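You operate a simulated robot arm through the tools that you are given. There is no shell and no other tool.

You are at the controls of a simulated robot arm. One attempt, no reset.

## Task
Give the green bag 2 shots of bran, clip it shut and stand it on the yellow plate.
Fine: the filler slide stays on bran; one press of the clip press. Set down upright: what you pick out.
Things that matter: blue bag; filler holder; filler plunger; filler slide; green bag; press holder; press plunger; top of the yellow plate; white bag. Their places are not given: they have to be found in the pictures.

It is judged by the outcome, as a careful person would: the job done as asked, and still so three seconds after it is handed in. It fails if anything else is knocked over, pushed out of place, dropped, spilled or broken.

## Robot
A 6-joint arm with a two-finger gripper, fixed in place. Base frame: the origin is at the foot of the arm, x ahead of it, y to its left, z up; the work surface is at about z = 0.85. Lengths are in m, angles in degrees, forces in N, time in s.
With the tool pointing down near the work surface it reaches from about 0.14 to 0.68 m from the base axis. Its first joint turns from -66.0 to 66.0 degrees. Payload 2.45 kg.
Tool frame: the origin (TCP) lies between the finger pads and is the grasp point; the fingertips stand 0.03 m ahead of it; z points along the fingers, y is the line along which they close. Largest opening 0.106 m; the body of the gripper starts 0.079 m behind the TCP.
Orientation is that of the tool frame in the base frame, as a unit quaternion [w, x, y, z]. With the fingers straight down and closing along the base's y, the tool's x points along the base's -x, its y along +y and its z along -z.

## Interface
- The arm moves only by the tool nudge_tool. Its argument "increments" is a list of rows, each a list of 3 entries, a list of its own where there are three numbers: the shift along the tool's x, y, z in m, then the turn, a rotation vector about the tool's x, y, z in degrees, then the opening in per cent of the stroke, from 0 (shut) to 100 (fully open). In form: [[[tx, ty, tz], [wx, wy, wz], grip], ...]. A call has 1 to 20 rows; each row shifts and turns the commanded pose from where the row before left it, along the tool's axes as they then stand. Rows are played at 5 a second. More than 0.05 m and 8.6 degrees between two rows, or a gripper value outside its range, and nothing of the call is played. A pose out of reach is approached as far as the arm can. The call stops where the force on the tool passes 40 N (or 10 N more than at its start, if that is more) or the arm is blocked; 0.2 s more then pass. Each finger travels about 0.153 m/s and halts on what it meets, pressing with about 31 N; the grip force reading is that of the motor and also rises with nothing between the fingers. The clock runs only during rows and for 0.2 s after the last one: add rows that do not move to give the fingers time. It gives the time, the measured TCP pose, the force on the tool (base axes), the opening and the grip force at its end, in the units of the frame above (readings bear some noise), with the torque about the TCP (base axes, N m) and any sound that the robot's microphone picked up.
- Cameras (640 x 400 px; columns grow to the right, rows downward): "scene" is fixed at [0.0699, 0.4275, 1.4041]; the picture's right is [-0.61, -0.79, 0.00], its down [-0.44, 0.34, -0.83] and it looks along [0.66, -0.51, -0.56] (base axes); focal length 324 px, centre (320, 200). "wrist" rides on the gripper at [0.076, -0.002, -0.106] in the tool frame; the picture's right is [0.02, 1.00, 0.00], its down [-0.78, 0.02, -0.62] and it looks along [-0.62, 0.01, 0.78] (tool axes); focal length 247 px, centre (320, 200).
- snapshot(camera): a new picture of that camera. No time passes.
- point_at(camera, pixels): for up to 12 pixels [column, row] of the newest picture of that camera ("zoom" is the newest enlarged one), the place [x, y, z] in the base frame of the surface seen there, good to about 0.002 m. No time passes.
- inspect(camera, box): a new picture of the part [left, top, right, bottom] of that camera's present view, enlarged. No time passes.
- finish_job(): hands the job in; it is judged then, once.

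Unless the task says otherwise, let go and move clear before handing in.

The tools are called after "Emit:" as name(argument=value, ...) on one line, values as JSON. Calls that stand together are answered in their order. nudge_tool: Moves the arm, as the interface text tells. Its arguments: {"type":"object","properties":{"increments":{"type":"array"}},"required":["increments"]} The other tools are called the same way: snapshot (camera) takes a picture; point_at (camera, pixels) gives the place of the surface under pixels of a picture; inspect (camera, box) takes an enlarged picture of a part of a camera's view; finish_job () hands the job in.

At the start:

```text
t: 0.0
tool_pos: [0.4325, 0.0779, 1.1937]
tool_rot: [0.001, -0.001, 1.0, 0.001]
wrist_force: [0.1, 0.0, 0.2]
moment: [0.01, -0.02, 0.02]
opening: 0.1061
gripper_force: 0.0
```

scene: 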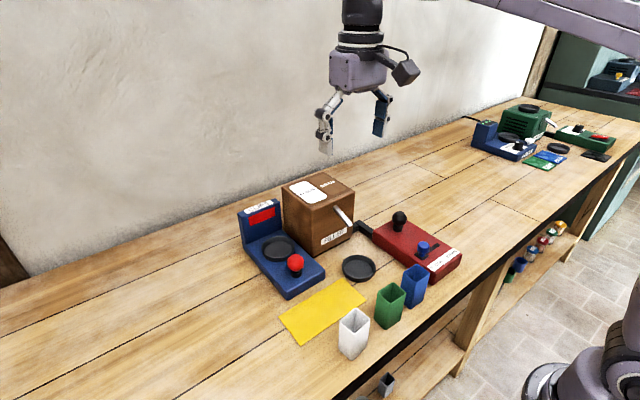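
wrist: 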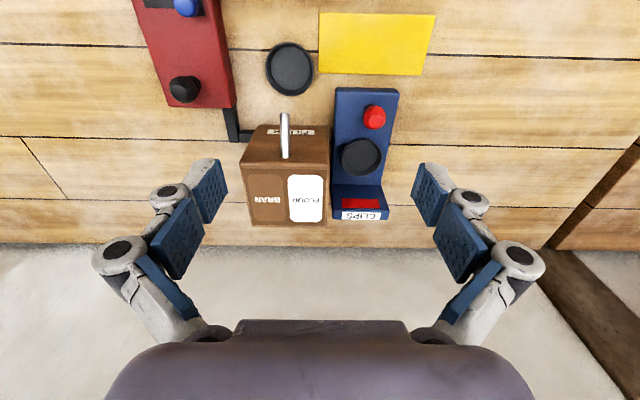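

The scene shows a brown hopper with a spout (col 343,row 215), a red unit with black and blue knobs, a blue clip press, and three bags near (354,333), (390,305), (414,285). I'll enlarge the views before moving.

Emit:
inspect(camera="scene", box=[220, 160, 480, 370])

Emit:
inspect(camera="wrist", box=[120, 0, 450, 240])

```text
1.90 times, centred on (350, 265) of scene
```

zoom: 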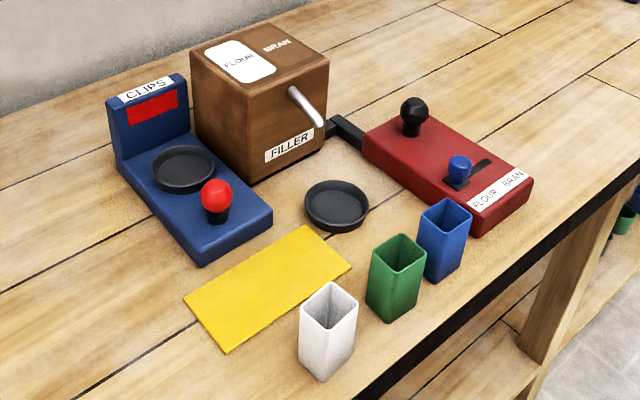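

```text
1.67 times, centred on (285, 120) of wrist
```

zoom: 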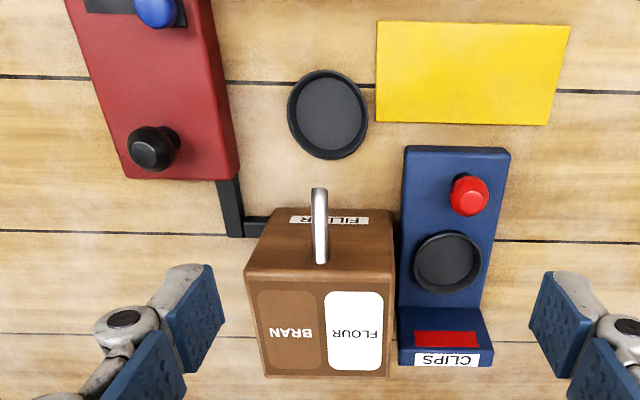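

The blue slide knob sits at the end of its slot next to "FLOUR" in the zoom; it'll need sliding towards "BRAN". I'll zoom in on each unit and measure.

Emit:
inspect(camera="scene", box=[370, 200, 470, 290])

Emit:
point_at(camera="zoom", pixels=[[320, 200]])

```text
4.44 times, centred on (420, 245) of scene
```

zoom: 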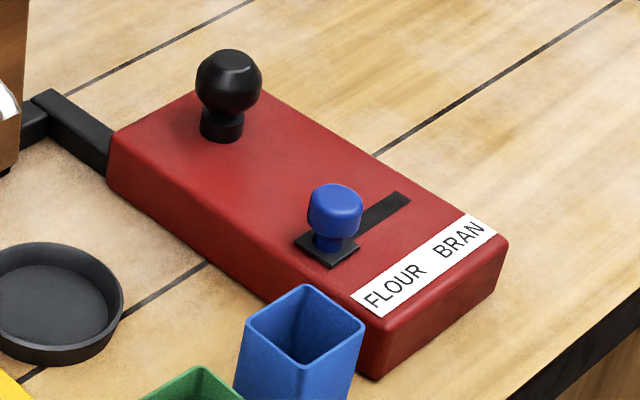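

```text
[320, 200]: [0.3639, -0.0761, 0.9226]
```

Emit:
point_at(camera="zoom", pixels=[[335, 192], [335, 225], [312, 215], [360, 215], [300, 240], [330, 265], [355, 248], [405, 197], [228, 60], [228, 90], [222, 130], [375, 215]])

Emit:
point_at(camera="scene", pixels=[[376, 288], [392, 283], [406, 289], [391, 297], [378, 322], [388, 328], [402, 316], [347, 313], [362, 313], [358, 270], [343, 265], [376, 265]])

```text
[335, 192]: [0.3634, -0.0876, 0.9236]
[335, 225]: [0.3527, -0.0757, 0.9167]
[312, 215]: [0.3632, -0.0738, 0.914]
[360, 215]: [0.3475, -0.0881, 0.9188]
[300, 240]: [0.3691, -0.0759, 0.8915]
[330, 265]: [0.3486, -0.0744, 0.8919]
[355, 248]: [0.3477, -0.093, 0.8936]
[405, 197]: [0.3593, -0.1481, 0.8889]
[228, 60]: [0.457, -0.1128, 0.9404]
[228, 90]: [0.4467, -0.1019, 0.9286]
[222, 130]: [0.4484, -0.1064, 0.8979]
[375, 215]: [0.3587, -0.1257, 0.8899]
```

```text
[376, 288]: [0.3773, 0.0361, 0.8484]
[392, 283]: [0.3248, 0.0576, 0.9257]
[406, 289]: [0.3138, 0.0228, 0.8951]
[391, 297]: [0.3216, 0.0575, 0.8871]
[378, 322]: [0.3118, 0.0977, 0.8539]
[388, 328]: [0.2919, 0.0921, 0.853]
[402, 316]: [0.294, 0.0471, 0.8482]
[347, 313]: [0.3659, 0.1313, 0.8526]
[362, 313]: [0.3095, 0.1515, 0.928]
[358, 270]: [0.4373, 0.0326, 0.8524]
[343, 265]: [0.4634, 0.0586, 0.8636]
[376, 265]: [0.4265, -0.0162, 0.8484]
```

The slide knob is about (0.357, -0.085, top 0.923), the slot runs toward −y to about −0.148. Now measure the bags.

Emit:
inspect(camera="scene", box=[330, 255, 440, 365])

```text
3.64 times, centred on (385, 310) of scene
```

zoom: 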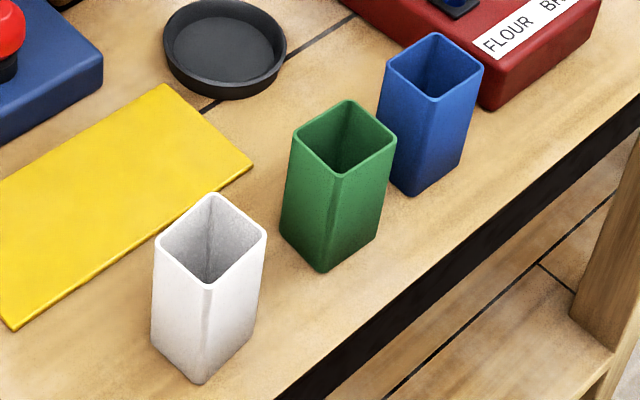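

Emit:
point_at(camera="zoom", pixels=[[348, 101], [295, 138], [341, 175], [394, 143], [322, 270], [283, 230], [433, 35], [388, 67], [432, 100], [481, 69], [264, 236], [215, 194]])

Emit:
point_at(camera="scene", pixels=[[340, 278], [367, 298], [280, 316], [303, 344], [320, 310], [295, 262], [278, 248], [266, 246], [292, 248], [345, 216], [336, 207], [352, 223]])

```text
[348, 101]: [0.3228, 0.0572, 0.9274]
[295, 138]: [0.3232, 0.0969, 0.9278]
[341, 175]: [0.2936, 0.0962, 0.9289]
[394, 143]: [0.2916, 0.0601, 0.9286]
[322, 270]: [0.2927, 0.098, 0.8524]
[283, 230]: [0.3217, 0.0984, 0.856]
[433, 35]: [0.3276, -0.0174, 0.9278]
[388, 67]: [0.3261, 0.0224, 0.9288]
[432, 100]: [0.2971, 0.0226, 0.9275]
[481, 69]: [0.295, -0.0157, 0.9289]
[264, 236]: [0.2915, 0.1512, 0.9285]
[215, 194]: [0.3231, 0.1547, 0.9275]
```

```text
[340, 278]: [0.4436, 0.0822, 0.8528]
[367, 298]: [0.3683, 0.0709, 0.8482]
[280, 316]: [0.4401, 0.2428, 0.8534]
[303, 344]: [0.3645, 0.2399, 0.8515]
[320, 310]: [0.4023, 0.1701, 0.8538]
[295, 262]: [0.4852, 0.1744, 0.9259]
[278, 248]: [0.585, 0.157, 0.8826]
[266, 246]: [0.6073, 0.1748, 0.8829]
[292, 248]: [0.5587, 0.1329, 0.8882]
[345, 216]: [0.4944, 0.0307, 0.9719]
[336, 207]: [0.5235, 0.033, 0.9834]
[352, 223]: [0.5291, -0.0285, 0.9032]
```

Green bag: centre about (0.308, 0.078), 0.031 × 0.040, top 0.928. Now I'll look closely at the spout, dishes and press.

Emit:
inspect(camera="scene", box=[300, 190, 400, 290])

```text
4.00 times, centred on (350, 240) of scene
```

zoom: 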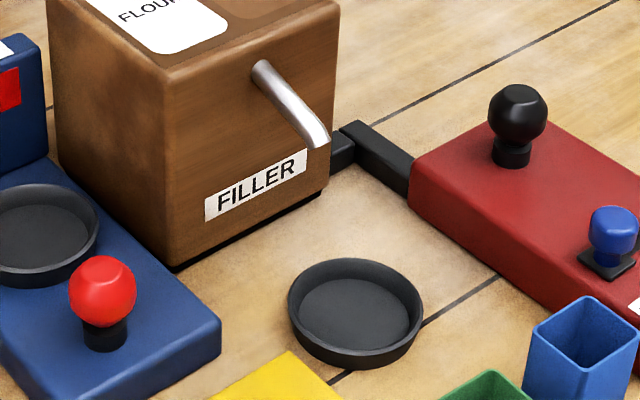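

Emit:
point_at(camera="zoom", pixels=[[308, 142], [326, 138], [315, 146], [290, 100], [260, 67], [355, 262], [358, 366], [288, 298], [423, 310], [356, 280], [355, 318], [355, 345]])

Emit:
point_at(camera="scene", pixels=[[278, 236], [261, 251], [298, 251], [278, 262], [279, 249], [295, 253], [295, 258], [295, 270], [289, 264], [301, 264], [252, 205], [270, 205]])

Emit:
inspect(camera="scene", box=[230, 190, 330, 300])

```text
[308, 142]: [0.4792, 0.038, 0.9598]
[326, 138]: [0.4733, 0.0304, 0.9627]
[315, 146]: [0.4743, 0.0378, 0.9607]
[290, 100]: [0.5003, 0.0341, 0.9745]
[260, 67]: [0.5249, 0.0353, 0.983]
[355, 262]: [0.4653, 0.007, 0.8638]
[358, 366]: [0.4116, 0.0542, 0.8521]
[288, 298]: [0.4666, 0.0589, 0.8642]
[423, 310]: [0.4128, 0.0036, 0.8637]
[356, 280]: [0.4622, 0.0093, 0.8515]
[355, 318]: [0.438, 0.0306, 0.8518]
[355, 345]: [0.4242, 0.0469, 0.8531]
```

```text
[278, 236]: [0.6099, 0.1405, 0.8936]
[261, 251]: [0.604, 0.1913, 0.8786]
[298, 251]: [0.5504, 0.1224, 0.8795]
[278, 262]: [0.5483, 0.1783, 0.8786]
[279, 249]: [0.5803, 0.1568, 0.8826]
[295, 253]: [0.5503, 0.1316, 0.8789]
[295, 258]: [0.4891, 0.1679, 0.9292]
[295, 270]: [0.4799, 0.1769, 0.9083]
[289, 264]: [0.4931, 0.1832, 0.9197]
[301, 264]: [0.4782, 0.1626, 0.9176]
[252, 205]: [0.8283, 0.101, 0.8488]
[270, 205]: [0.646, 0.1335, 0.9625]
```

```text
3.64 times, centred on (280, 245) of scene
```

zoom: 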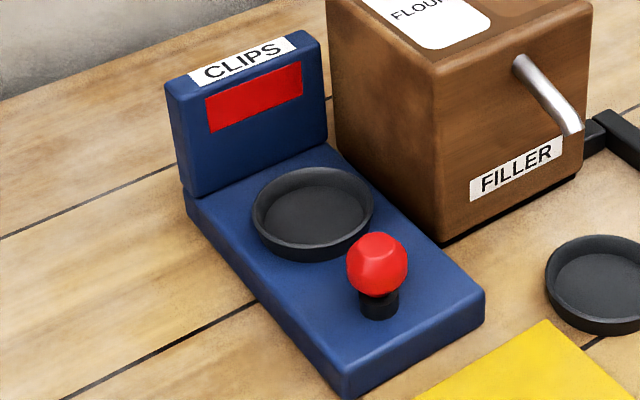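

Filler dish centre is about (0.439, 0.032) with rim 0.864 and floor 0.852; the press dish is near (0.578, 0.156). The slide is on flour, so first I close the fingers and go to the +y side of the blue knob, high.

Emit:
point_at(camera="zoom", pixels=[[313, 170], [253, 212], [372, 210], [313, 258], [313, 210], [313, 240], [377, 240], [350, 262], [407, 262], [377, 285], [377, 312], [577, 130]])

Emit:
nudge_tool(increments=[[[0.0126, -0.0205, 0.0323], [0, 0, 0], 50], [[0.0126, -0.0205, 0.0323], [0, 0, 0], 0], [[0.0126, -0.0205, 0.0323], [0, 0, 0], 0], [[0.0126, -0.0205, 0.0323], [0, 0, 0], 0], [[0.0126, -0.0205, 0.0323], [0, 0, 0], 0], [[0.0126, -0.0205, 0.0323], [0, 0, 0], 0], [[0, 0, 0], [0, 0, 0], 0]])

```text
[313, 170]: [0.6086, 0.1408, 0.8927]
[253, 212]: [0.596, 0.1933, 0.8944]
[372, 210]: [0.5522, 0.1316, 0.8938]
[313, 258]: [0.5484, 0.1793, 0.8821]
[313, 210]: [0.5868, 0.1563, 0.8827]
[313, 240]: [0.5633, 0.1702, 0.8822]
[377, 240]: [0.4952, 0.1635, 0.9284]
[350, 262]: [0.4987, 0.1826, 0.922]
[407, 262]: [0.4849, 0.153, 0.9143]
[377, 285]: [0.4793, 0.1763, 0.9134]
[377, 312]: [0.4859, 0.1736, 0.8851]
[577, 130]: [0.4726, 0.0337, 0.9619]
```

```text
t: 1.6
tool_pos: [0.3573, -0.0462, 0.9987]
tool_rot: [0.001, -0.001, 1.0, 0.0]
wrist_force: [-0.4, 0.4, 0.2]
moment: [0.01, 0.03, -0.02]
opening: 0.0
gripper_force: 28.3
```

The arm is at (0.357, -0.046, 0.999) with fingers shut. I check the wrist view before going down beside the slide knob.

Emit:
snapshot(camera="wrist")

Emit:
inspect(camera="scene", box=[350, 160, 480, 290])

```text
taken
```

wrist: 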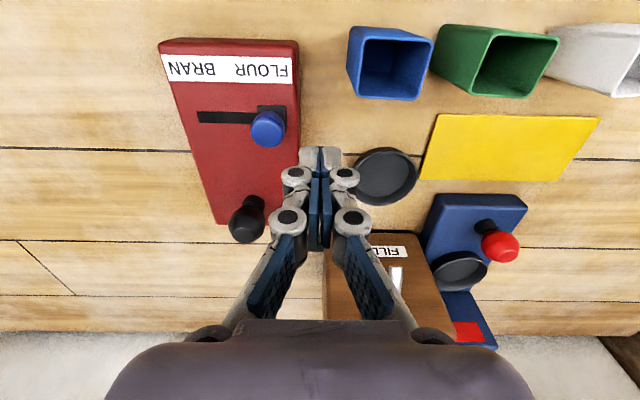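

```text
3.08 times, centred on (415, 225) of scene
```

zoom: 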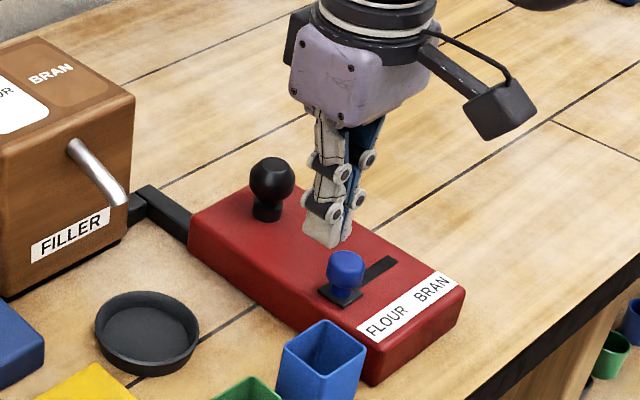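

The wrist view shows the blue knob at (267,128) and the slot leading left (−y) to (200,117). I measure it from here.

Emit:
point_at(camera="wrist", pixels=[[267, 115], [267, 128], [285, 128], [252, 128], [267, 143], [286, 110], [200, 117], [270, 100], [382, 175], [355, 170], [415, 172], [383, 152]])

Emit:
inspect(camera="wrist", box=[160, 30, 320, 250])

```text
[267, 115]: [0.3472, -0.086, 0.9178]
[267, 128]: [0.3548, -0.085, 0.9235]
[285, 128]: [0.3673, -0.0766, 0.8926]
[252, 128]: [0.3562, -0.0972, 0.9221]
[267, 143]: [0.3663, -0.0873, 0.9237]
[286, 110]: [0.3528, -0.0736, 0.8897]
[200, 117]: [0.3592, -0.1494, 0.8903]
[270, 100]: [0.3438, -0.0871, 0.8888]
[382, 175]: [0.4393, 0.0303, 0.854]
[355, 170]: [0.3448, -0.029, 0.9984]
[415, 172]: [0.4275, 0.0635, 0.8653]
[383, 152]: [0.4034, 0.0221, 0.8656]
```

```text
1.82 times, centred on (240, 140) of wrist
```

zoom: 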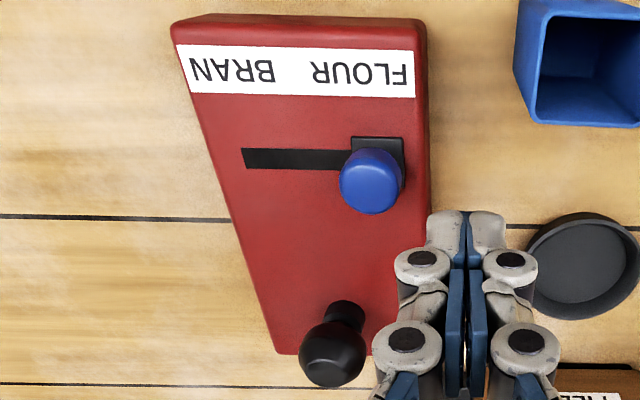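

Knob centre ≈ (0.357, −0.086). I lower the closed fingertips to about z 0.898 with the side clear of the knob.

Emit:
nudge_tool(increments=[[[0, 0, 0.03], [0, 0, 0], 0], [[0, 0, 0.025], [0, 0, 0], 0], [[0, 0, 0.016], [0, 0, 0], 0], [[0, 0, 0], [0, 0, 0], 0]])

Emit:
inspect(camera="scene", box=[370, 180, 470, 280])

```text
t: 2.6
tool_pos: [0.3567, -0.0447, 0.926]
tool_rot: [0.001, -0.001, 1.0, 0.0]
wrist_force: [-0.8, -0.7, 0.7]
moment: [0.02, 0.0, 0.0]
opening: 0.0
gripper_force: 28.5
```

```text
4.00 times, centred on (420, 230) of scene
```

zoom: 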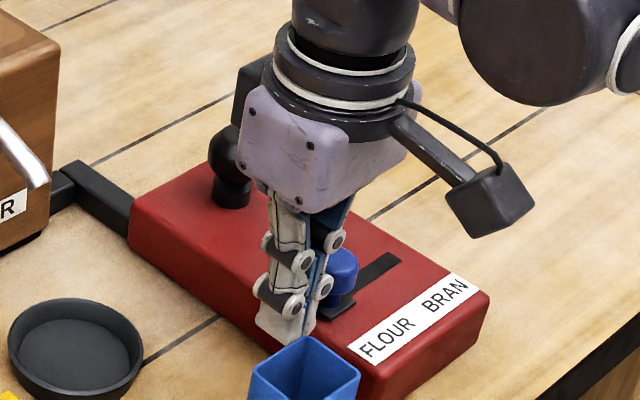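

The fingers are beside the knob with nothing touched. Now I push toward −y in small steps, watching the force.

Emit:
nudge_tool(increments=[[[0, -0.01, 0], [0, 0, 0], 0], [[0, -0.01, 0], [0, 0, 0], 0], [[0, -0.006, 0], [0, 0, 0], 0], [[0, -0.006, 0], [0, 0, 0], 0], [[0, -0.006, 0], [0, 0, 0], 0], [[0, -0.006, 0], [0, 0, 0], 0], [[0, 0, 0], [0, 0, 0], 0]])

Emit:
inspect(camera="wrist", box=[160, 30, 400, 250])

Emit:
inspect(camera="scene", box=[370, 180, 470, 280])

```text
t: 4.2
tool_pos: [0.3558, -0.0896, 0.9292]
tool_rot: [0.001, -0.002, 1.0, 0.0]
wrist_force: [-0.6, 0.5, -0.3]
moment: [-0.04, 0.01, 0.01]
opening: 0.0
gripper_force: 28.4
```

```text
1.82 times, centred on (280, 140) of wrist
```

zoom: 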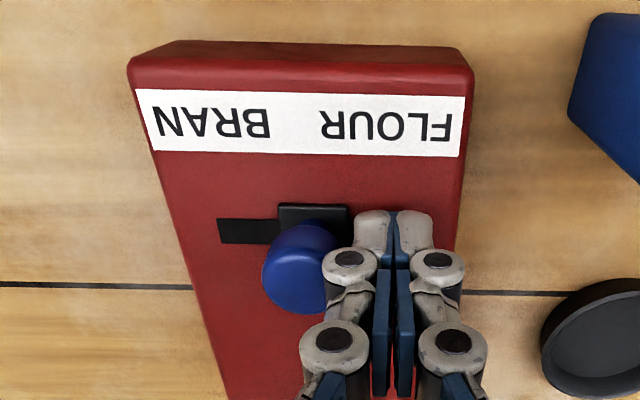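

```text
4.00 times, centred on (420, 230) of scene
```

zoom: 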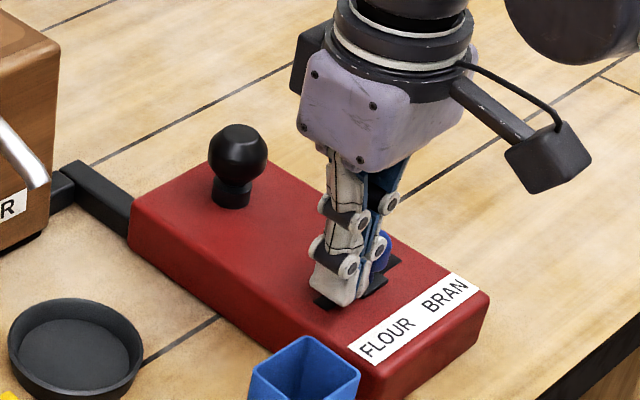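

The knob slides with little force. I continue toward −y in small steps to the slot's end.

Emit:
nudge_tool(increments=[[[0, -0.005, 0], [0, 0, 0], 0], [[0, -0.005, 0], [0, 0, 0], 0], [[0, -0.005, 0], [0, 0, 0], 0], [[0, -0.004, 0], [0, 0, 0], 0], [[0, -0.003, 0], [0, 0, 0], 0], [[0, 0, 0], [0, 0, 0], 0]])

Emit:
inspect(camera="wrist", box=[160, 30, 400, 250])

```text
t: 5.6
tool_pos: [0.3568, -0.111, 0.9279]
tool_rot: [0.001, -0.001, 1.0, 0.0]
wrist_force: [-0.1, 1.1, 0.7]
moment: [0.01, -0.01, 0.02]
opening: 0.0
gripper_force: 27.7
```

```text
1.82 times, centred on (280, 140) of wrist
```

zoom: 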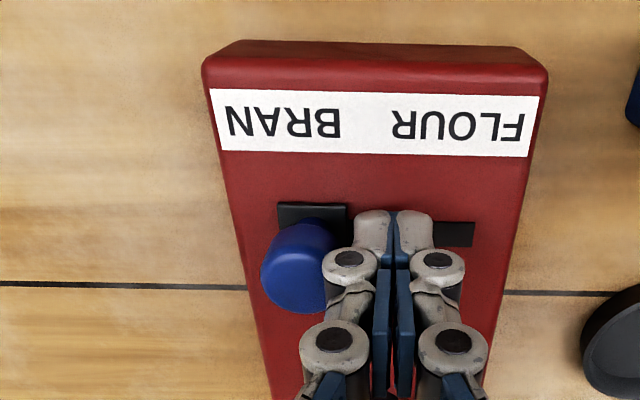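

The slot's bran end is now covered by the block; I nudge slightly further to be sure it's seated at the stop.

Emit:
nudge_tool(increments=[[[0, -0.002, 0], [0, 0, 0], 0], [[0, -0.002, 0], [0, 0, 0], 0], [[0, 0, 0], [0, 0, 0], 0]])

```text
t: 6.4
tool_pos: [0.3583, -0.1143, 0.9286]
tool_rot: [0.001, -0.001, 1.0, 0.0]
wrist_force: [-0.6, 0.4, 0.3]
moment: [-0.02, -0.02, -0.02]
opening: 0.0001
gripper_force: 28.6
```

Emit:
nudge_tool(increments=[[[0, -0.002, 0], [0, 0, 0], 0], [[0, -0.002, 0], [0, 0, 0], 0], [[0, 0, 0], [0, 0, 0], 0]])

Emit:
inspect(camera="wrist", box=[160, 30, 400, 250])

```text
t: 7.2
tool_pos: [0.3581, -0.1183, 0.9292]
tool_rot: [0.0, -0.001, 1.0, 0.001]
wrist_force: [-0.1, 1.0, 0.6]
moment: [-0.04, 0.03, -0.02]
opening: 0.0
gripper_force: 28.8
```

```text
1.82 times, centred on (280, 140) of wrist
```

zoom: 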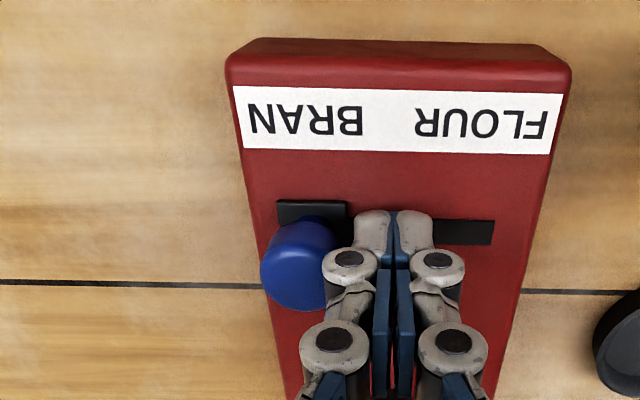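

Still free, force ~1 N; I continue in 2 mm steps until it meets the stop.

Emit:
nudge_tool(increments=[[[0, -0.002, 0], [0, 0, 0], 0], [[0, -0.002, 0], [0, 0, 0], 0], [[0, -0.001, 0], [0, 0, 0], 0], [[0, 0, 0], [0, 0, 0], 0]])

Emit:
inspect(camera="wrist", box=[160, 30, 400, 250])

```text
t: 8.2
tool_pos: [0.3572, -0.1206, 0.9295]
tool_rot: [0.001, -0.002, 1.0, 0.005]
wrist_force: [-5.9, 31.8, 4.9]
moment: [0.16, 0.06, -0.06]
opening: 0.0002
gripper_force: 28.6
```

```text
1.82 times, centred on (280, 140) of wrist
```

zoom: 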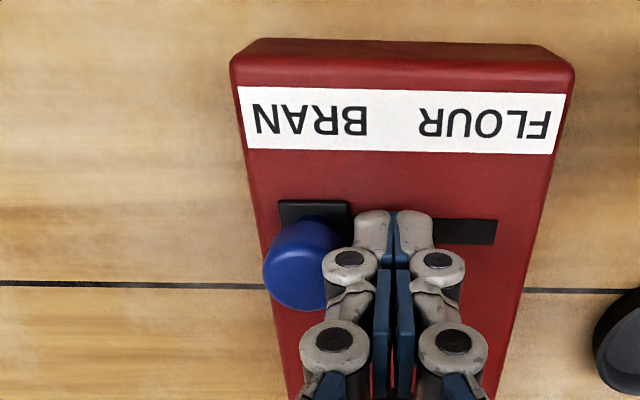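

Force rose to 32 N: the slide is at the bran stop. I back off, rise, and go over the green bag with the fingers partly open.

Emit:
nudge_tool(increments=[[[0, 0.008, 0], [0, 0, 0], 0], [[0, 0.01, 0], [0, 0, 0], 0], [[0, 0, -0.04], [0, 0, 0], 0], [[0, 0, -0.045], [0, 0, 0], 0], [[0, 0, -0.045], [0, 0, 0], 0], [[0.0098, 0.036, 0], [0, 0, 0], 60], [[0.0098, 0.036, 0], [0, 0, 0], 60], [[0.0098, 0.036, 0], [0, 0, 0], 60], [[0.0098, 0.036, 0], [0, 0, 0], 60], [[0.0098, 0.036, 0], [0, 0, 0], 60], [[0, 0, 0], [0, 0, 0], 60]])

Emit:
snapshot(camera="wrist")

Emit:
snapshot(camera="scene")

```text
t: 10.6
tool_pos: [0.3073, 0.0756, 1.0579]
tool_rot: [0.001, -0.001, 1.0, 0.0]
wrist_force: [0.2, 0.2, -1.0]
moment: [-0.02, 0.01, -0.01]
opening: 0.0637
gripper_force: 0.0
```

```text
taken
```

wrist: 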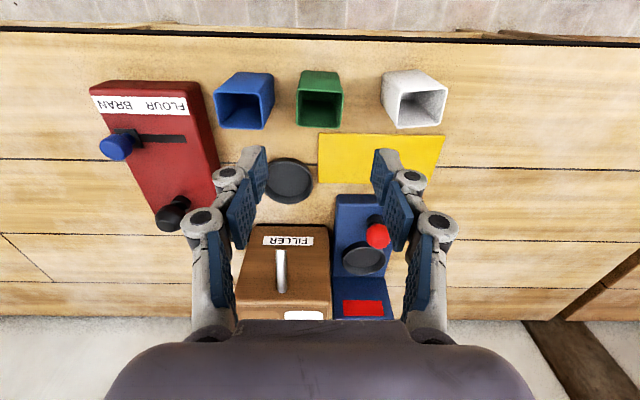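

```text
taken
```

scene: 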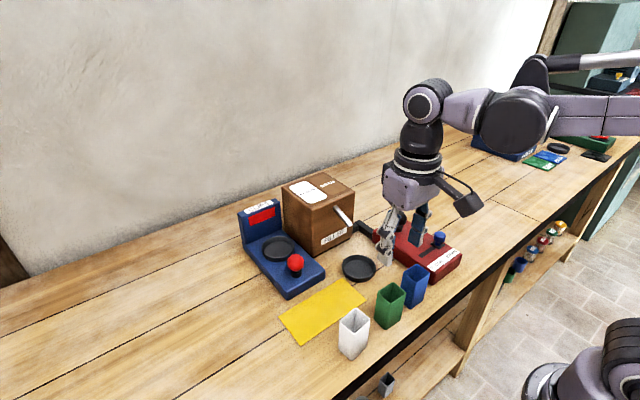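

The arm hovers above the green bag (wrist view (320,98)). I verify the bag centre and the dish/press positions with the wrist camera.

Emit:
inspect(camera="wrist", box=[200, 50, 460, 210])

```text
2.46 times, centred on (330, 130) of wrist
```

zoom: 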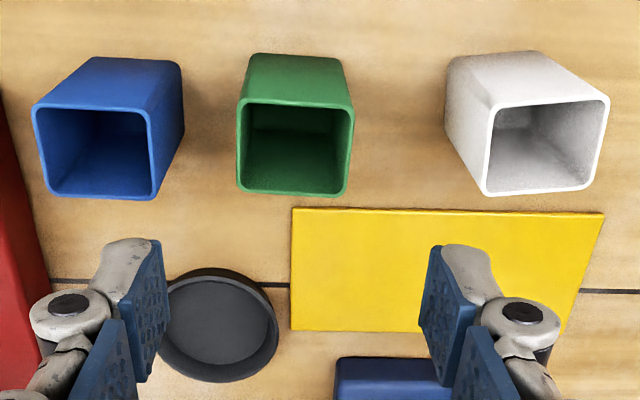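

Emit:
point_at(camera="zoom", pixels=[[239, 150], [352, 150], [295, 103], [295, 194], [245, 192], [347, 195], [245, 99], [347, 101], [183, 100], [446, 100], [220, 380], [277, 330]])

```text
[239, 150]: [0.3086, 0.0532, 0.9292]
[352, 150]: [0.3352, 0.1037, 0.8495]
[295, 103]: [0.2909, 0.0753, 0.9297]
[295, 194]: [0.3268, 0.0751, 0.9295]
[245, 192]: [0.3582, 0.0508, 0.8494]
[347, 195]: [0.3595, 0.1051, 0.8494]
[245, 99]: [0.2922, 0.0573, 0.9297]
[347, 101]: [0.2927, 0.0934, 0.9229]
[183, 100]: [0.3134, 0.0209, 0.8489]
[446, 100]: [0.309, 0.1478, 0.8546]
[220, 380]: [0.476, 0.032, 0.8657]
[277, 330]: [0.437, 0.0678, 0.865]
```

Emit:
point_at(camera="zoom", pixels=[[350, 150], [348, 150], [241, 150], [237, 150], [346, 130], [350, 170], [240, 170], [295, 100]])

```text
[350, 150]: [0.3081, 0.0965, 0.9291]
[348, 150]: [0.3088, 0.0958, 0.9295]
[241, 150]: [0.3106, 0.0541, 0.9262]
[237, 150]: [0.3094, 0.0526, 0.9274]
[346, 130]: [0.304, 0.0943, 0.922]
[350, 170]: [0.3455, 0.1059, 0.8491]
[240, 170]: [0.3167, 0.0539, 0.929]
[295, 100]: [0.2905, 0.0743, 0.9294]
```

Bag centre ≈ (0.3085, 0.0755), matching the TCP. I descend straight to z ≈ 0.905.

Emit:
nudge_tool(increments=[[[-0.001, 0, 0.04], [0, 0, 0], 60], [[0, 0, 0.04], [0, 0, 0], 60], [[0, 0, 0.03], [0, 0, 0], 60], [[0, 0, 0.025], [0, 0, 0], 60], [[0, 0, 0.018], [0, 0, 0], 60], [[0, 0, 0], [0, 0, 0], 60]])

Emit:
snapshot(camera="wrist")

Emit:
inspect(camera="scene", box=[330, 220, 460, 360])

```text
t: 12.0
tool_pos: [0.3099, 0.0721, 0.9043]
tool_rot: [0.001, -0.001, 1.0, 0.001]
wrist_force: [-0.3, 0.7, 0.0]
moment: [0.0, 0.0, 0.0]
opening: 0.0634
gripper_force: 0.1
```

```text
taken
```

wrist: 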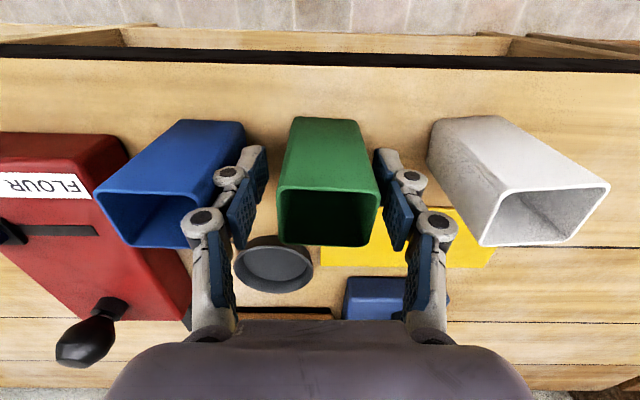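

```text
2.86 times, centred on (395, 290) of scene
```

zoom: 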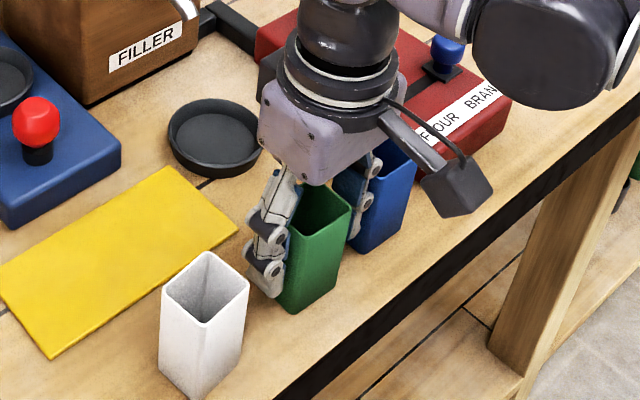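

The bag sits about 3 mm to +y of the gripper's centre (cols 276–381, centre 328). I shift +y 3 mm, then close gently.

Emit:
nudge_tool(increments=[[[0, 0.003, 0], [0, 0, 0], 60], [[0, 0, 0], [0, 0, 0], 52], [[0, 0, 0], [0, 0, 0], 46], [[0, 0, 0], [0, 0, 0], 42], [[0, 0, 0], [0, 0, 0], 36], [[0, 0, 0], [0, 0, 0], 30], [[0, 0, 0], [0, 0, 0], 30]])

Emit:
snapshot(camera="wrist")

```text
t: 13.6
tool_pos: [0.3096, 0.077, 0.9056]
tool_rot: [0.0, -0.001, 1.0, 0.001]
wrist_force: [0.2, 0.3, 7.0]
moment: [-0.01, 0.03, 0.01]
opening: 0.0432
gripper_force: 30.5
```

```text
taken
```

wrist: 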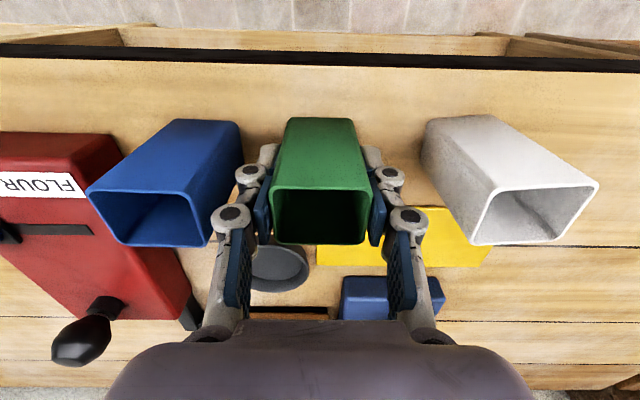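

Bag gripped (opening 0.043, 30 N). I lift it and carry it to just in front of the filler dish.

Emit:
nudge_tool(increments=[[[0, 0, -0.015], [0, 0, 0], 30], [[0, 0, -0.035], [0, 0, 0], 30], [[0, 0, -0.045], [0, 0, 0], 30], [[-0.03, -0.015, 0], [0, 0, 0], 30], [[-0.03, -0.015, 0], [0, 0, 0], 30], [[-0.03, -0.015, 0], [0, 0, 0], 30], [[0, 0, 0.03], [0, 0, 0], 30], [[0, 0, 0.03], [0, 0, 0], 30], [[0, 0, 0], [0, 0, 0], 30]])

Emit:
snapshot(camera="wrist")

Emit:
inspect(camera="scene", box=[280, 180, 420, 300])

```text
t: 15.6
tool_pos: [0.3996, 0.031, 0.9399]
tool_rot: [0.001, -0.001, 1.0, 0.0]
wrist_force: [0.2, -0.9, -0.7]
moment: [0.03, 0.02, 0.0]
opening: 0.0432
gripper_force: 30.7
```

```text
taken
```

wrist: 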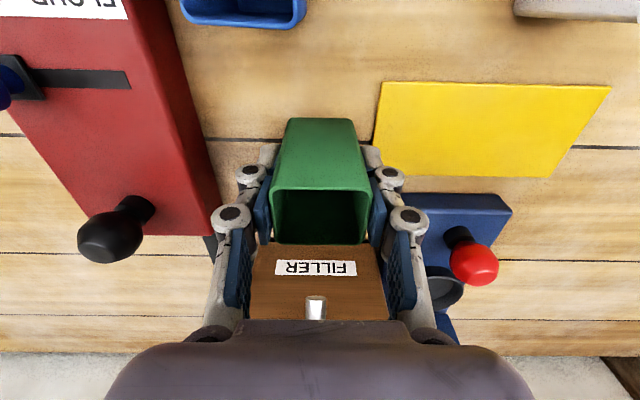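

```text
3.33 times, centred on (350, 240) of scene
```

zoom: 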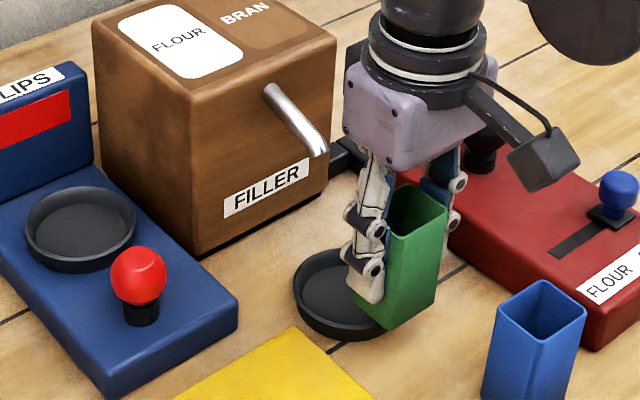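

The bag hangs upright with its base at about z 0.883, above the dish rim (0.864). I move +x over the dish at this height.

Emit:
nudge_tool(increments=[[[-0.02, 0, 0], [0, 0, 0], 30], [[-0.019, 0, 0], [0, 0, 0], 30], [[0, 0, 0], [0, 0, 0], 30]])

Emit:
inspect(camera="scene", box=[300, 180, 420, 300])

```text
t: 16.4
tool_pos: [0.4395, 0.031, 0.9402]
tool_rot: [0.001, -0.001, 1.0, -0.001]
wrist_force: [-0.2, 0.2, -1.7]
moment: [-0.03, 0.01, 0.0]
opening: 0.0429
gripper_force: 31.2
```

```text
3.33 times, centred on (360, 240) of scene
```

zoom: 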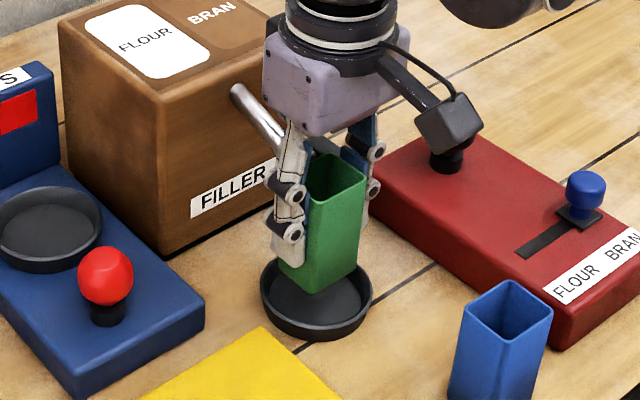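

The bag is centred over the dish and clear of the spout. I lower it gently toward the dish floor.

Emit:
nudge_tool(increments=[[[0, 0, 0.012], [0, 0, 0], 30], [[0, 0, 0.01], [0, 0, 0], 30], [[0, 0, 0.004], [0, 0, 0], 30], [[0, 0, 0.002], [0, 0, 0], 30], [[0, 0, 0], [0, 0, 0], 30]])

Emit:
inspect(camera="scene", box=[300, 180, 420, 300])

```text
t: 17.6
tool_pos: [0.4386, 0.032, 0.9126]
tool_rot: [0.001, 0.0, 1.0, 0.0]
wrist_force: [-0.5, 1.4, -1.3]
moment: [0.01, 0.02, 0.01]
opening: 0.0429
gripper_force: 30.9
```

```text
3.33 times, centred on (360, 240) of scene
```

zoom: 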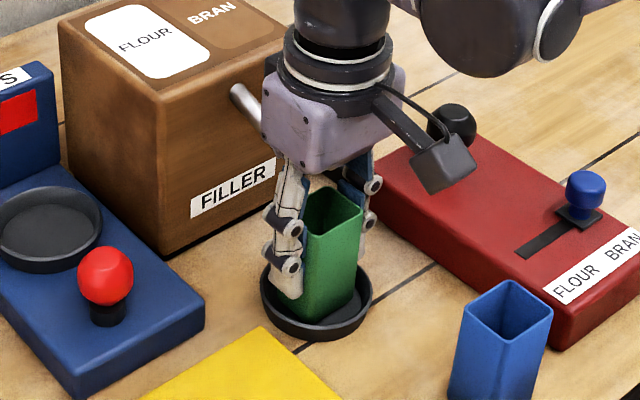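

Emit:
nudge_tool(increments=[[[0, 0, 0.001], [0, 0, 0], 30], [[0, 0, 0.001], [0, 0, 0], 30], [[0, 0, 0.001], [0, 0, 0], 30], [[0, 0, 0], [0, 0, 0], 30]])

```text
t: 18.6
tool_pos: [0.4392, 0.032, 0.9101]
tool_rot: [0.001, -0.001, 1.0, -0.001]
wrist_force: [0.2, -0.5, -1.2]
moment: [-0.03, 0.01, 0.0]
opening: 0.0431
gripper_force: 31.6
```

No contact force yet at z 0.910; I lower by 1 mm steps until the base touches.

Emit:
nudge_tool(increments=[[[0, 0, 0.001], [0, 0, 0], 30], [[0, 0, 0.001], [0, 0, 0], 30], [[0, 0, 0], [0, 0, 0], 30]])

```text
t: 19.4
tool_pos: [0.4389, 0.0324, 0.9073]
tool_rot: [0.001, -0.001, 1.0, 0.0]
wrist_force: [0.6, -1.5, 23.1]
moment: [-0.07, -0.02, 0.03]
opening: 0.043
gripper_force: 31.0
```

Contact at 23 N: the bag is on the dish floor. I ease up 0.5 mm, open, and rise straight up.

Emit:
nudge_tool(increments=[[[0, 0, -0.0007], [0, 0, 0], 30], [[0, 0, 0], [0, 0, 0], 44], [[0, 0, 0], [0, 0, 0], 52], [[0, 0, 0], [0, 0, 0], 58], [[0, 0, 0], [0, 0, 0], 58]])

Emit:
snapshot(camera="wrist")

Emit:
inspect(camera="scene", box=[300, 180, 420, 300])

```text
t: 20.6
tool_pos: [0.4394, 0.033, 0.9085]
tool_rot: [0.001, -0.001, 1.0, 0.0]
wrist_force: [0.1, -0.4, 0.1]
moment: [-0.04, 0.03, -0.02]
opening: 0.0613
gripper_force: 0.1
```

```text
taken
```

wrist: 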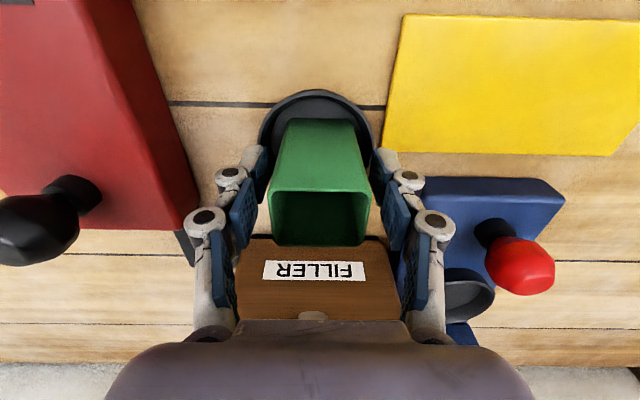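

```text
3.33 times, centred on (360, 240) of scene
```

zoom: 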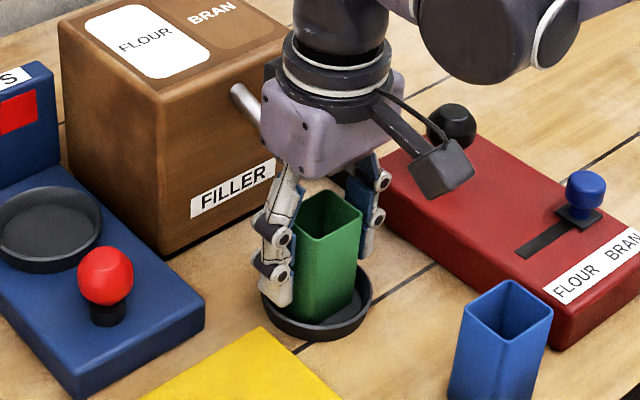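

The bag stands freely and upright in the dish. I rise straight up, then move toward the filler plunger with the fingers closing once clear.

Emit:
nudge_tool(increments=[[[0, 0, -0.03], [0, 0, 0], 58], [[0, 0, -0.04], [0, 0, 0], 58], [[0, 0, -0.04], [0, 0, 0], 58], [[0, 0, -0.04], [0, 0, 0], 58], [[0.005, -0.034, 0], [0, 0, 0], 30], [[0.005, -0.034, 0], [0, 0, 0], 0], [[0.005, -0.034, 0], [0, 0, 0], 0], [[0.005, -0.034, 0], [0, 0, 0], 0], [[0, 0, 0], [0, 0, 0], 0]])

Emit:
snapshot(camera="wrist")

Emit:
inspect(camera="scene", box=[310, 180, 460, 300])

```text
t: 22.6
tool_pos: [0.4203, -0.1013, 1.0588]
tool_rot: [0.0, 0.0, 1.0, 0.001]
wrist_force: [-0.4, -0.1, 0.3]
moment: [0.0, -0.03, 0.0]
opening: 0.0
gripper_force: 28.5
```

```text
taken
```

wrist: 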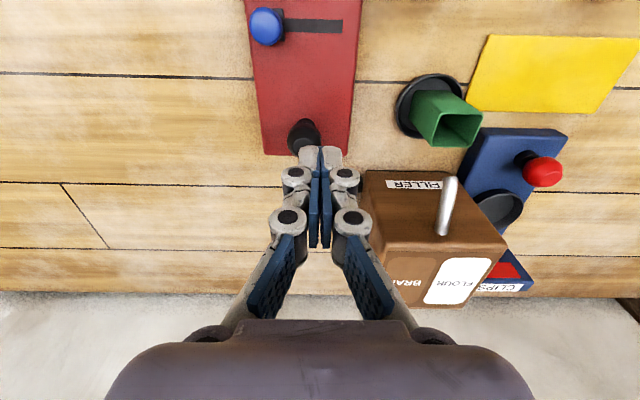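

```text
3.33 times, centred on (385, 240) of scene
```

zoom: 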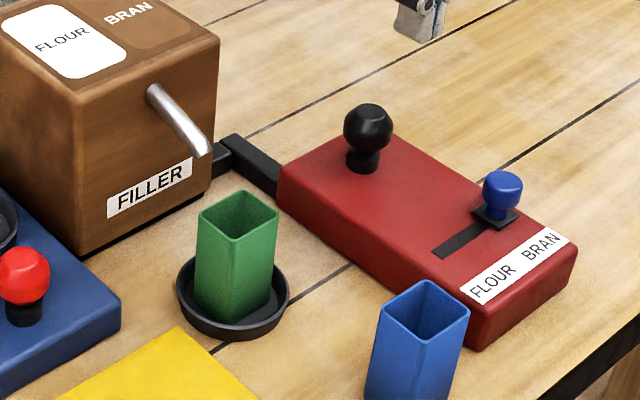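

The scene view shows the plunger knob at (368,128) in the zoom. I measure it.

Emit:
point_at(camera="zoom", pixels=[[368, 106], [368, 112], [368, 128], [346, 128], [391, 128], [368, 145], [348, 162], [378, 162], [363, 170]])

Emit:
point_at(camera="wrist", pixels=[[303, 122], [292, 135], [318, 135], [303, 140], [303, 148]])

```text
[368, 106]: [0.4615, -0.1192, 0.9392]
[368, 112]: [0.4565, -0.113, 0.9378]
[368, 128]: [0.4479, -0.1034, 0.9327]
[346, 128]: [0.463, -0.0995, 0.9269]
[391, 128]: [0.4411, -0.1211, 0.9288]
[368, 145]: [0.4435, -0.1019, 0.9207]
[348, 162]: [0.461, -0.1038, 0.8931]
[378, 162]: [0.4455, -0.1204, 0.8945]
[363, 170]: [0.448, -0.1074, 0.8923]
```

```text
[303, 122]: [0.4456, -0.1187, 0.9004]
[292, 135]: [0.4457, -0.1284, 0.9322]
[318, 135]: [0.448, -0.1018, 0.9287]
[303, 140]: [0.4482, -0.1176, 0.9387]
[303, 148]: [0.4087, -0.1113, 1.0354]
```

Plunger centre ≈ (0.456, −0.114), top 0.940. I position the closed fingertips right above it.

Emit:
nudge_tool(increments=[[[-0.018, -0.0065, 0.0], [0, 0, 0], 0], [[-0.018, -0.006, 0.0], [0, 0, 0], 0], [[0, 0, 0.04], [0, 0, 0], 0], [[0, 0, 0.035], [0, 0, 0], 0], [[0, 0, 0], [0, 0, 0], 0]])

Emit:
inspect(camera="scene", box=[340, 140, 460, 260])

Emit:
snapshot(camera="wrist")

```text
t: 23.8
tool_pos: [0.4553, -0.1142, 0.9837]
tool_rot: [0.002, -0.001, 1.0, 0.0]
wrist_force: [-0.5, -0.1, 0.4]
moment: [0.0, 0.01, 0.01]
opening: 0.0002
gripper_force: 29.2
```

```text
3.33 times, centred on (400, 200) of scene
```

zoom: 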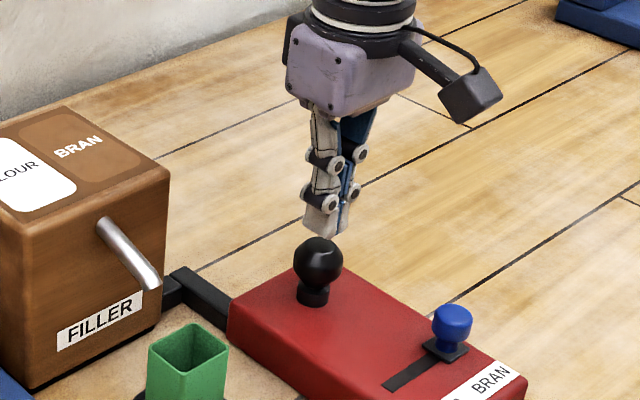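

```text
taken
```

wrist: 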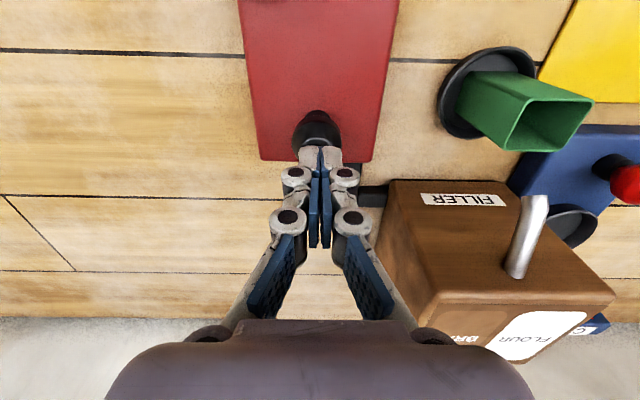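

Aligned above the knob. I lower and press in small steps, watching the force and sound.

Emit:
nudge_tool(increments=[[[0, 0, 0.01], [0, 0, 0], 0], [[0, 0, 0.004], [0, 0, 0], 0], [[0, 0, 0.004], [0, 0, 0], 0], [[0, 0, 0.004], [0, 0, 0], 0], [[0, 0, 0.004], [0, 0, 0], 0], [[0, 0, 0], [0, 0, 0], 0]])

Emit:
inspect(camera="scene", box=[310, 160, 450, 300])

```text
t: 25.2
tool_pos: [0.4528, -0.1168, 0.9594]
tool_rot: [0.0, -0.001, 1.0, 0.0]
wrist_force: [0.9, 0.0, 5.6]
moment: [0.0, -0.05, 0.02]
opening: 0.0
gripper_force: 28.6
heard: click
```

```text
2.86 times, centred on (380, 230) of scene
```

zoom: 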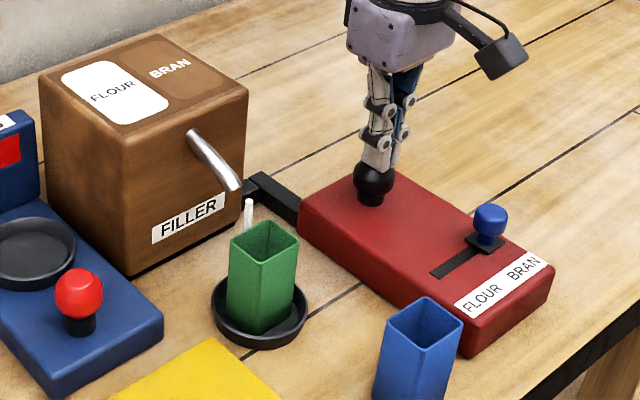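

A click, and something is dispensing at (248,215) in the zoom, whitish in colour. I look closely at it before anything else.

Emit:
inspect(camera="scene", box=[375, 225, 415, 265])

Emit:
inspect(camera="scene", box=[375, 215, 415, 285])

Emit:
inspect(camera="scene", box=[375, 190, 425, 240])

Emit:
inspect(camera="scene", box=[345, 215, 395, 285])

```text
10.00 times, centred on (395, 245) of scene
```

zoom: 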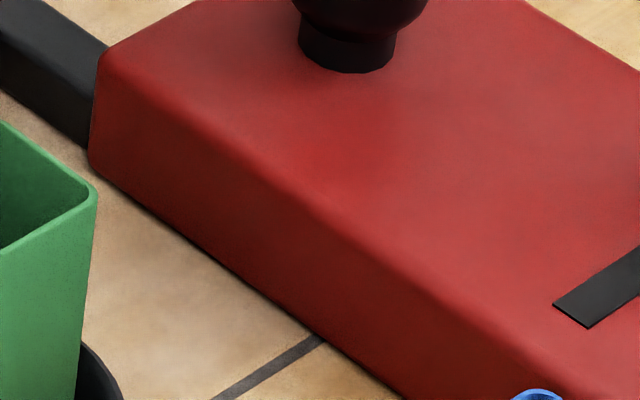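

```text
5.71 times, centred on (395, 250) of scene
```

zoom: 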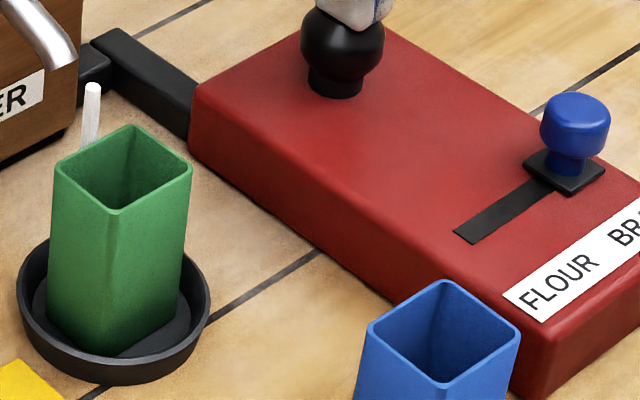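

```text
8.00 times, centred on (400, 215) of scene
```

zoom: 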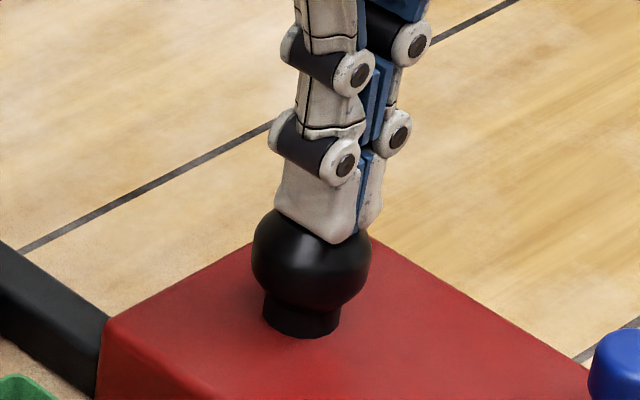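

```text
5.71 times, centred on (370, 250) of scene
```

zoom: 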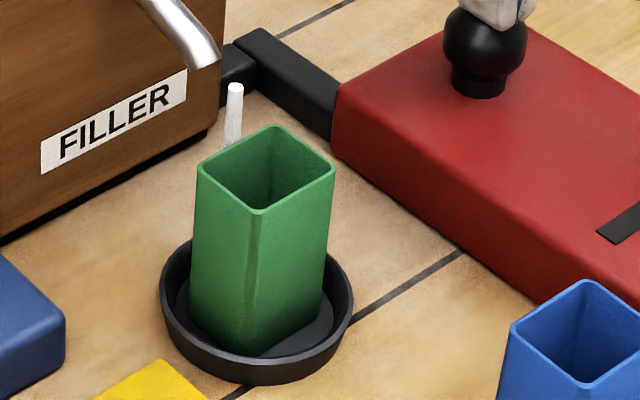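

The whitish stream appears to be at (235,110) in this zoom. I measure where it is and what's below it.

Emit:
point_at(camera="zoom", pixels=[[235, 90], [233, 110], [231, 138], [245, 130], [272, 127], [199, 168], [260, 212], [334, 168], [250, 160], [270, 190], [180, 245], [215, 60]])

Emit:
inspect(camera="scene", box=[345, 215, 385, 260])

Emit:
snapshot(camera="wrist")

```text
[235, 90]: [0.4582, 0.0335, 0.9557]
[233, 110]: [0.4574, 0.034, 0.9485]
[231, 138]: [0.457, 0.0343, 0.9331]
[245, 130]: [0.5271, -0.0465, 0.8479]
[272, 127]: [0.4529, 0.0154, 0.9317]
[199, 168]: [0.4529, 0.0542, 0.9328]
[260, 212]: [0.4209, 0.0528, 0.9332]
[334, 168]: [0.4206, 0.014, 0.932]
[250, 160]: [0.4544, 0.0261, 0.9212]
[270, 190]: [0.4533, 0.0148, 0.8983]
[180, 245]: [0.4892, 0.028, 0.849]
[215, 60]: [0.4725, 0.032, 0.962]
```

```text
8.89 times, centred on (365, 238) of scene
```

zoom: 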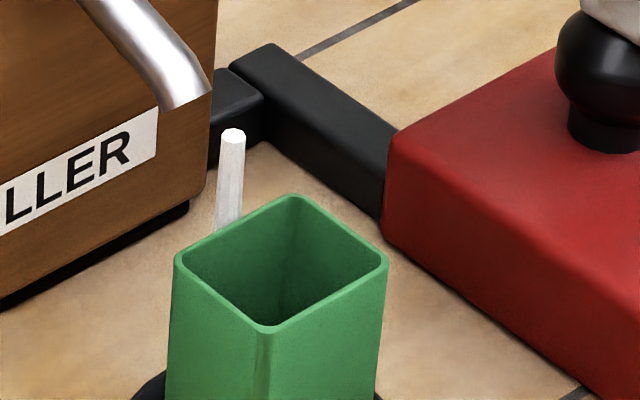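

```text
taken
```

wrist: 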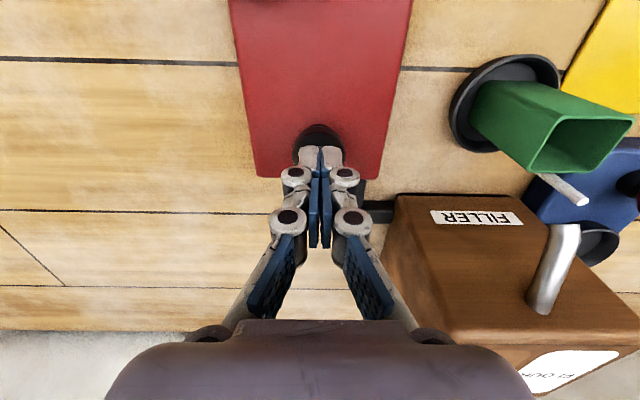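

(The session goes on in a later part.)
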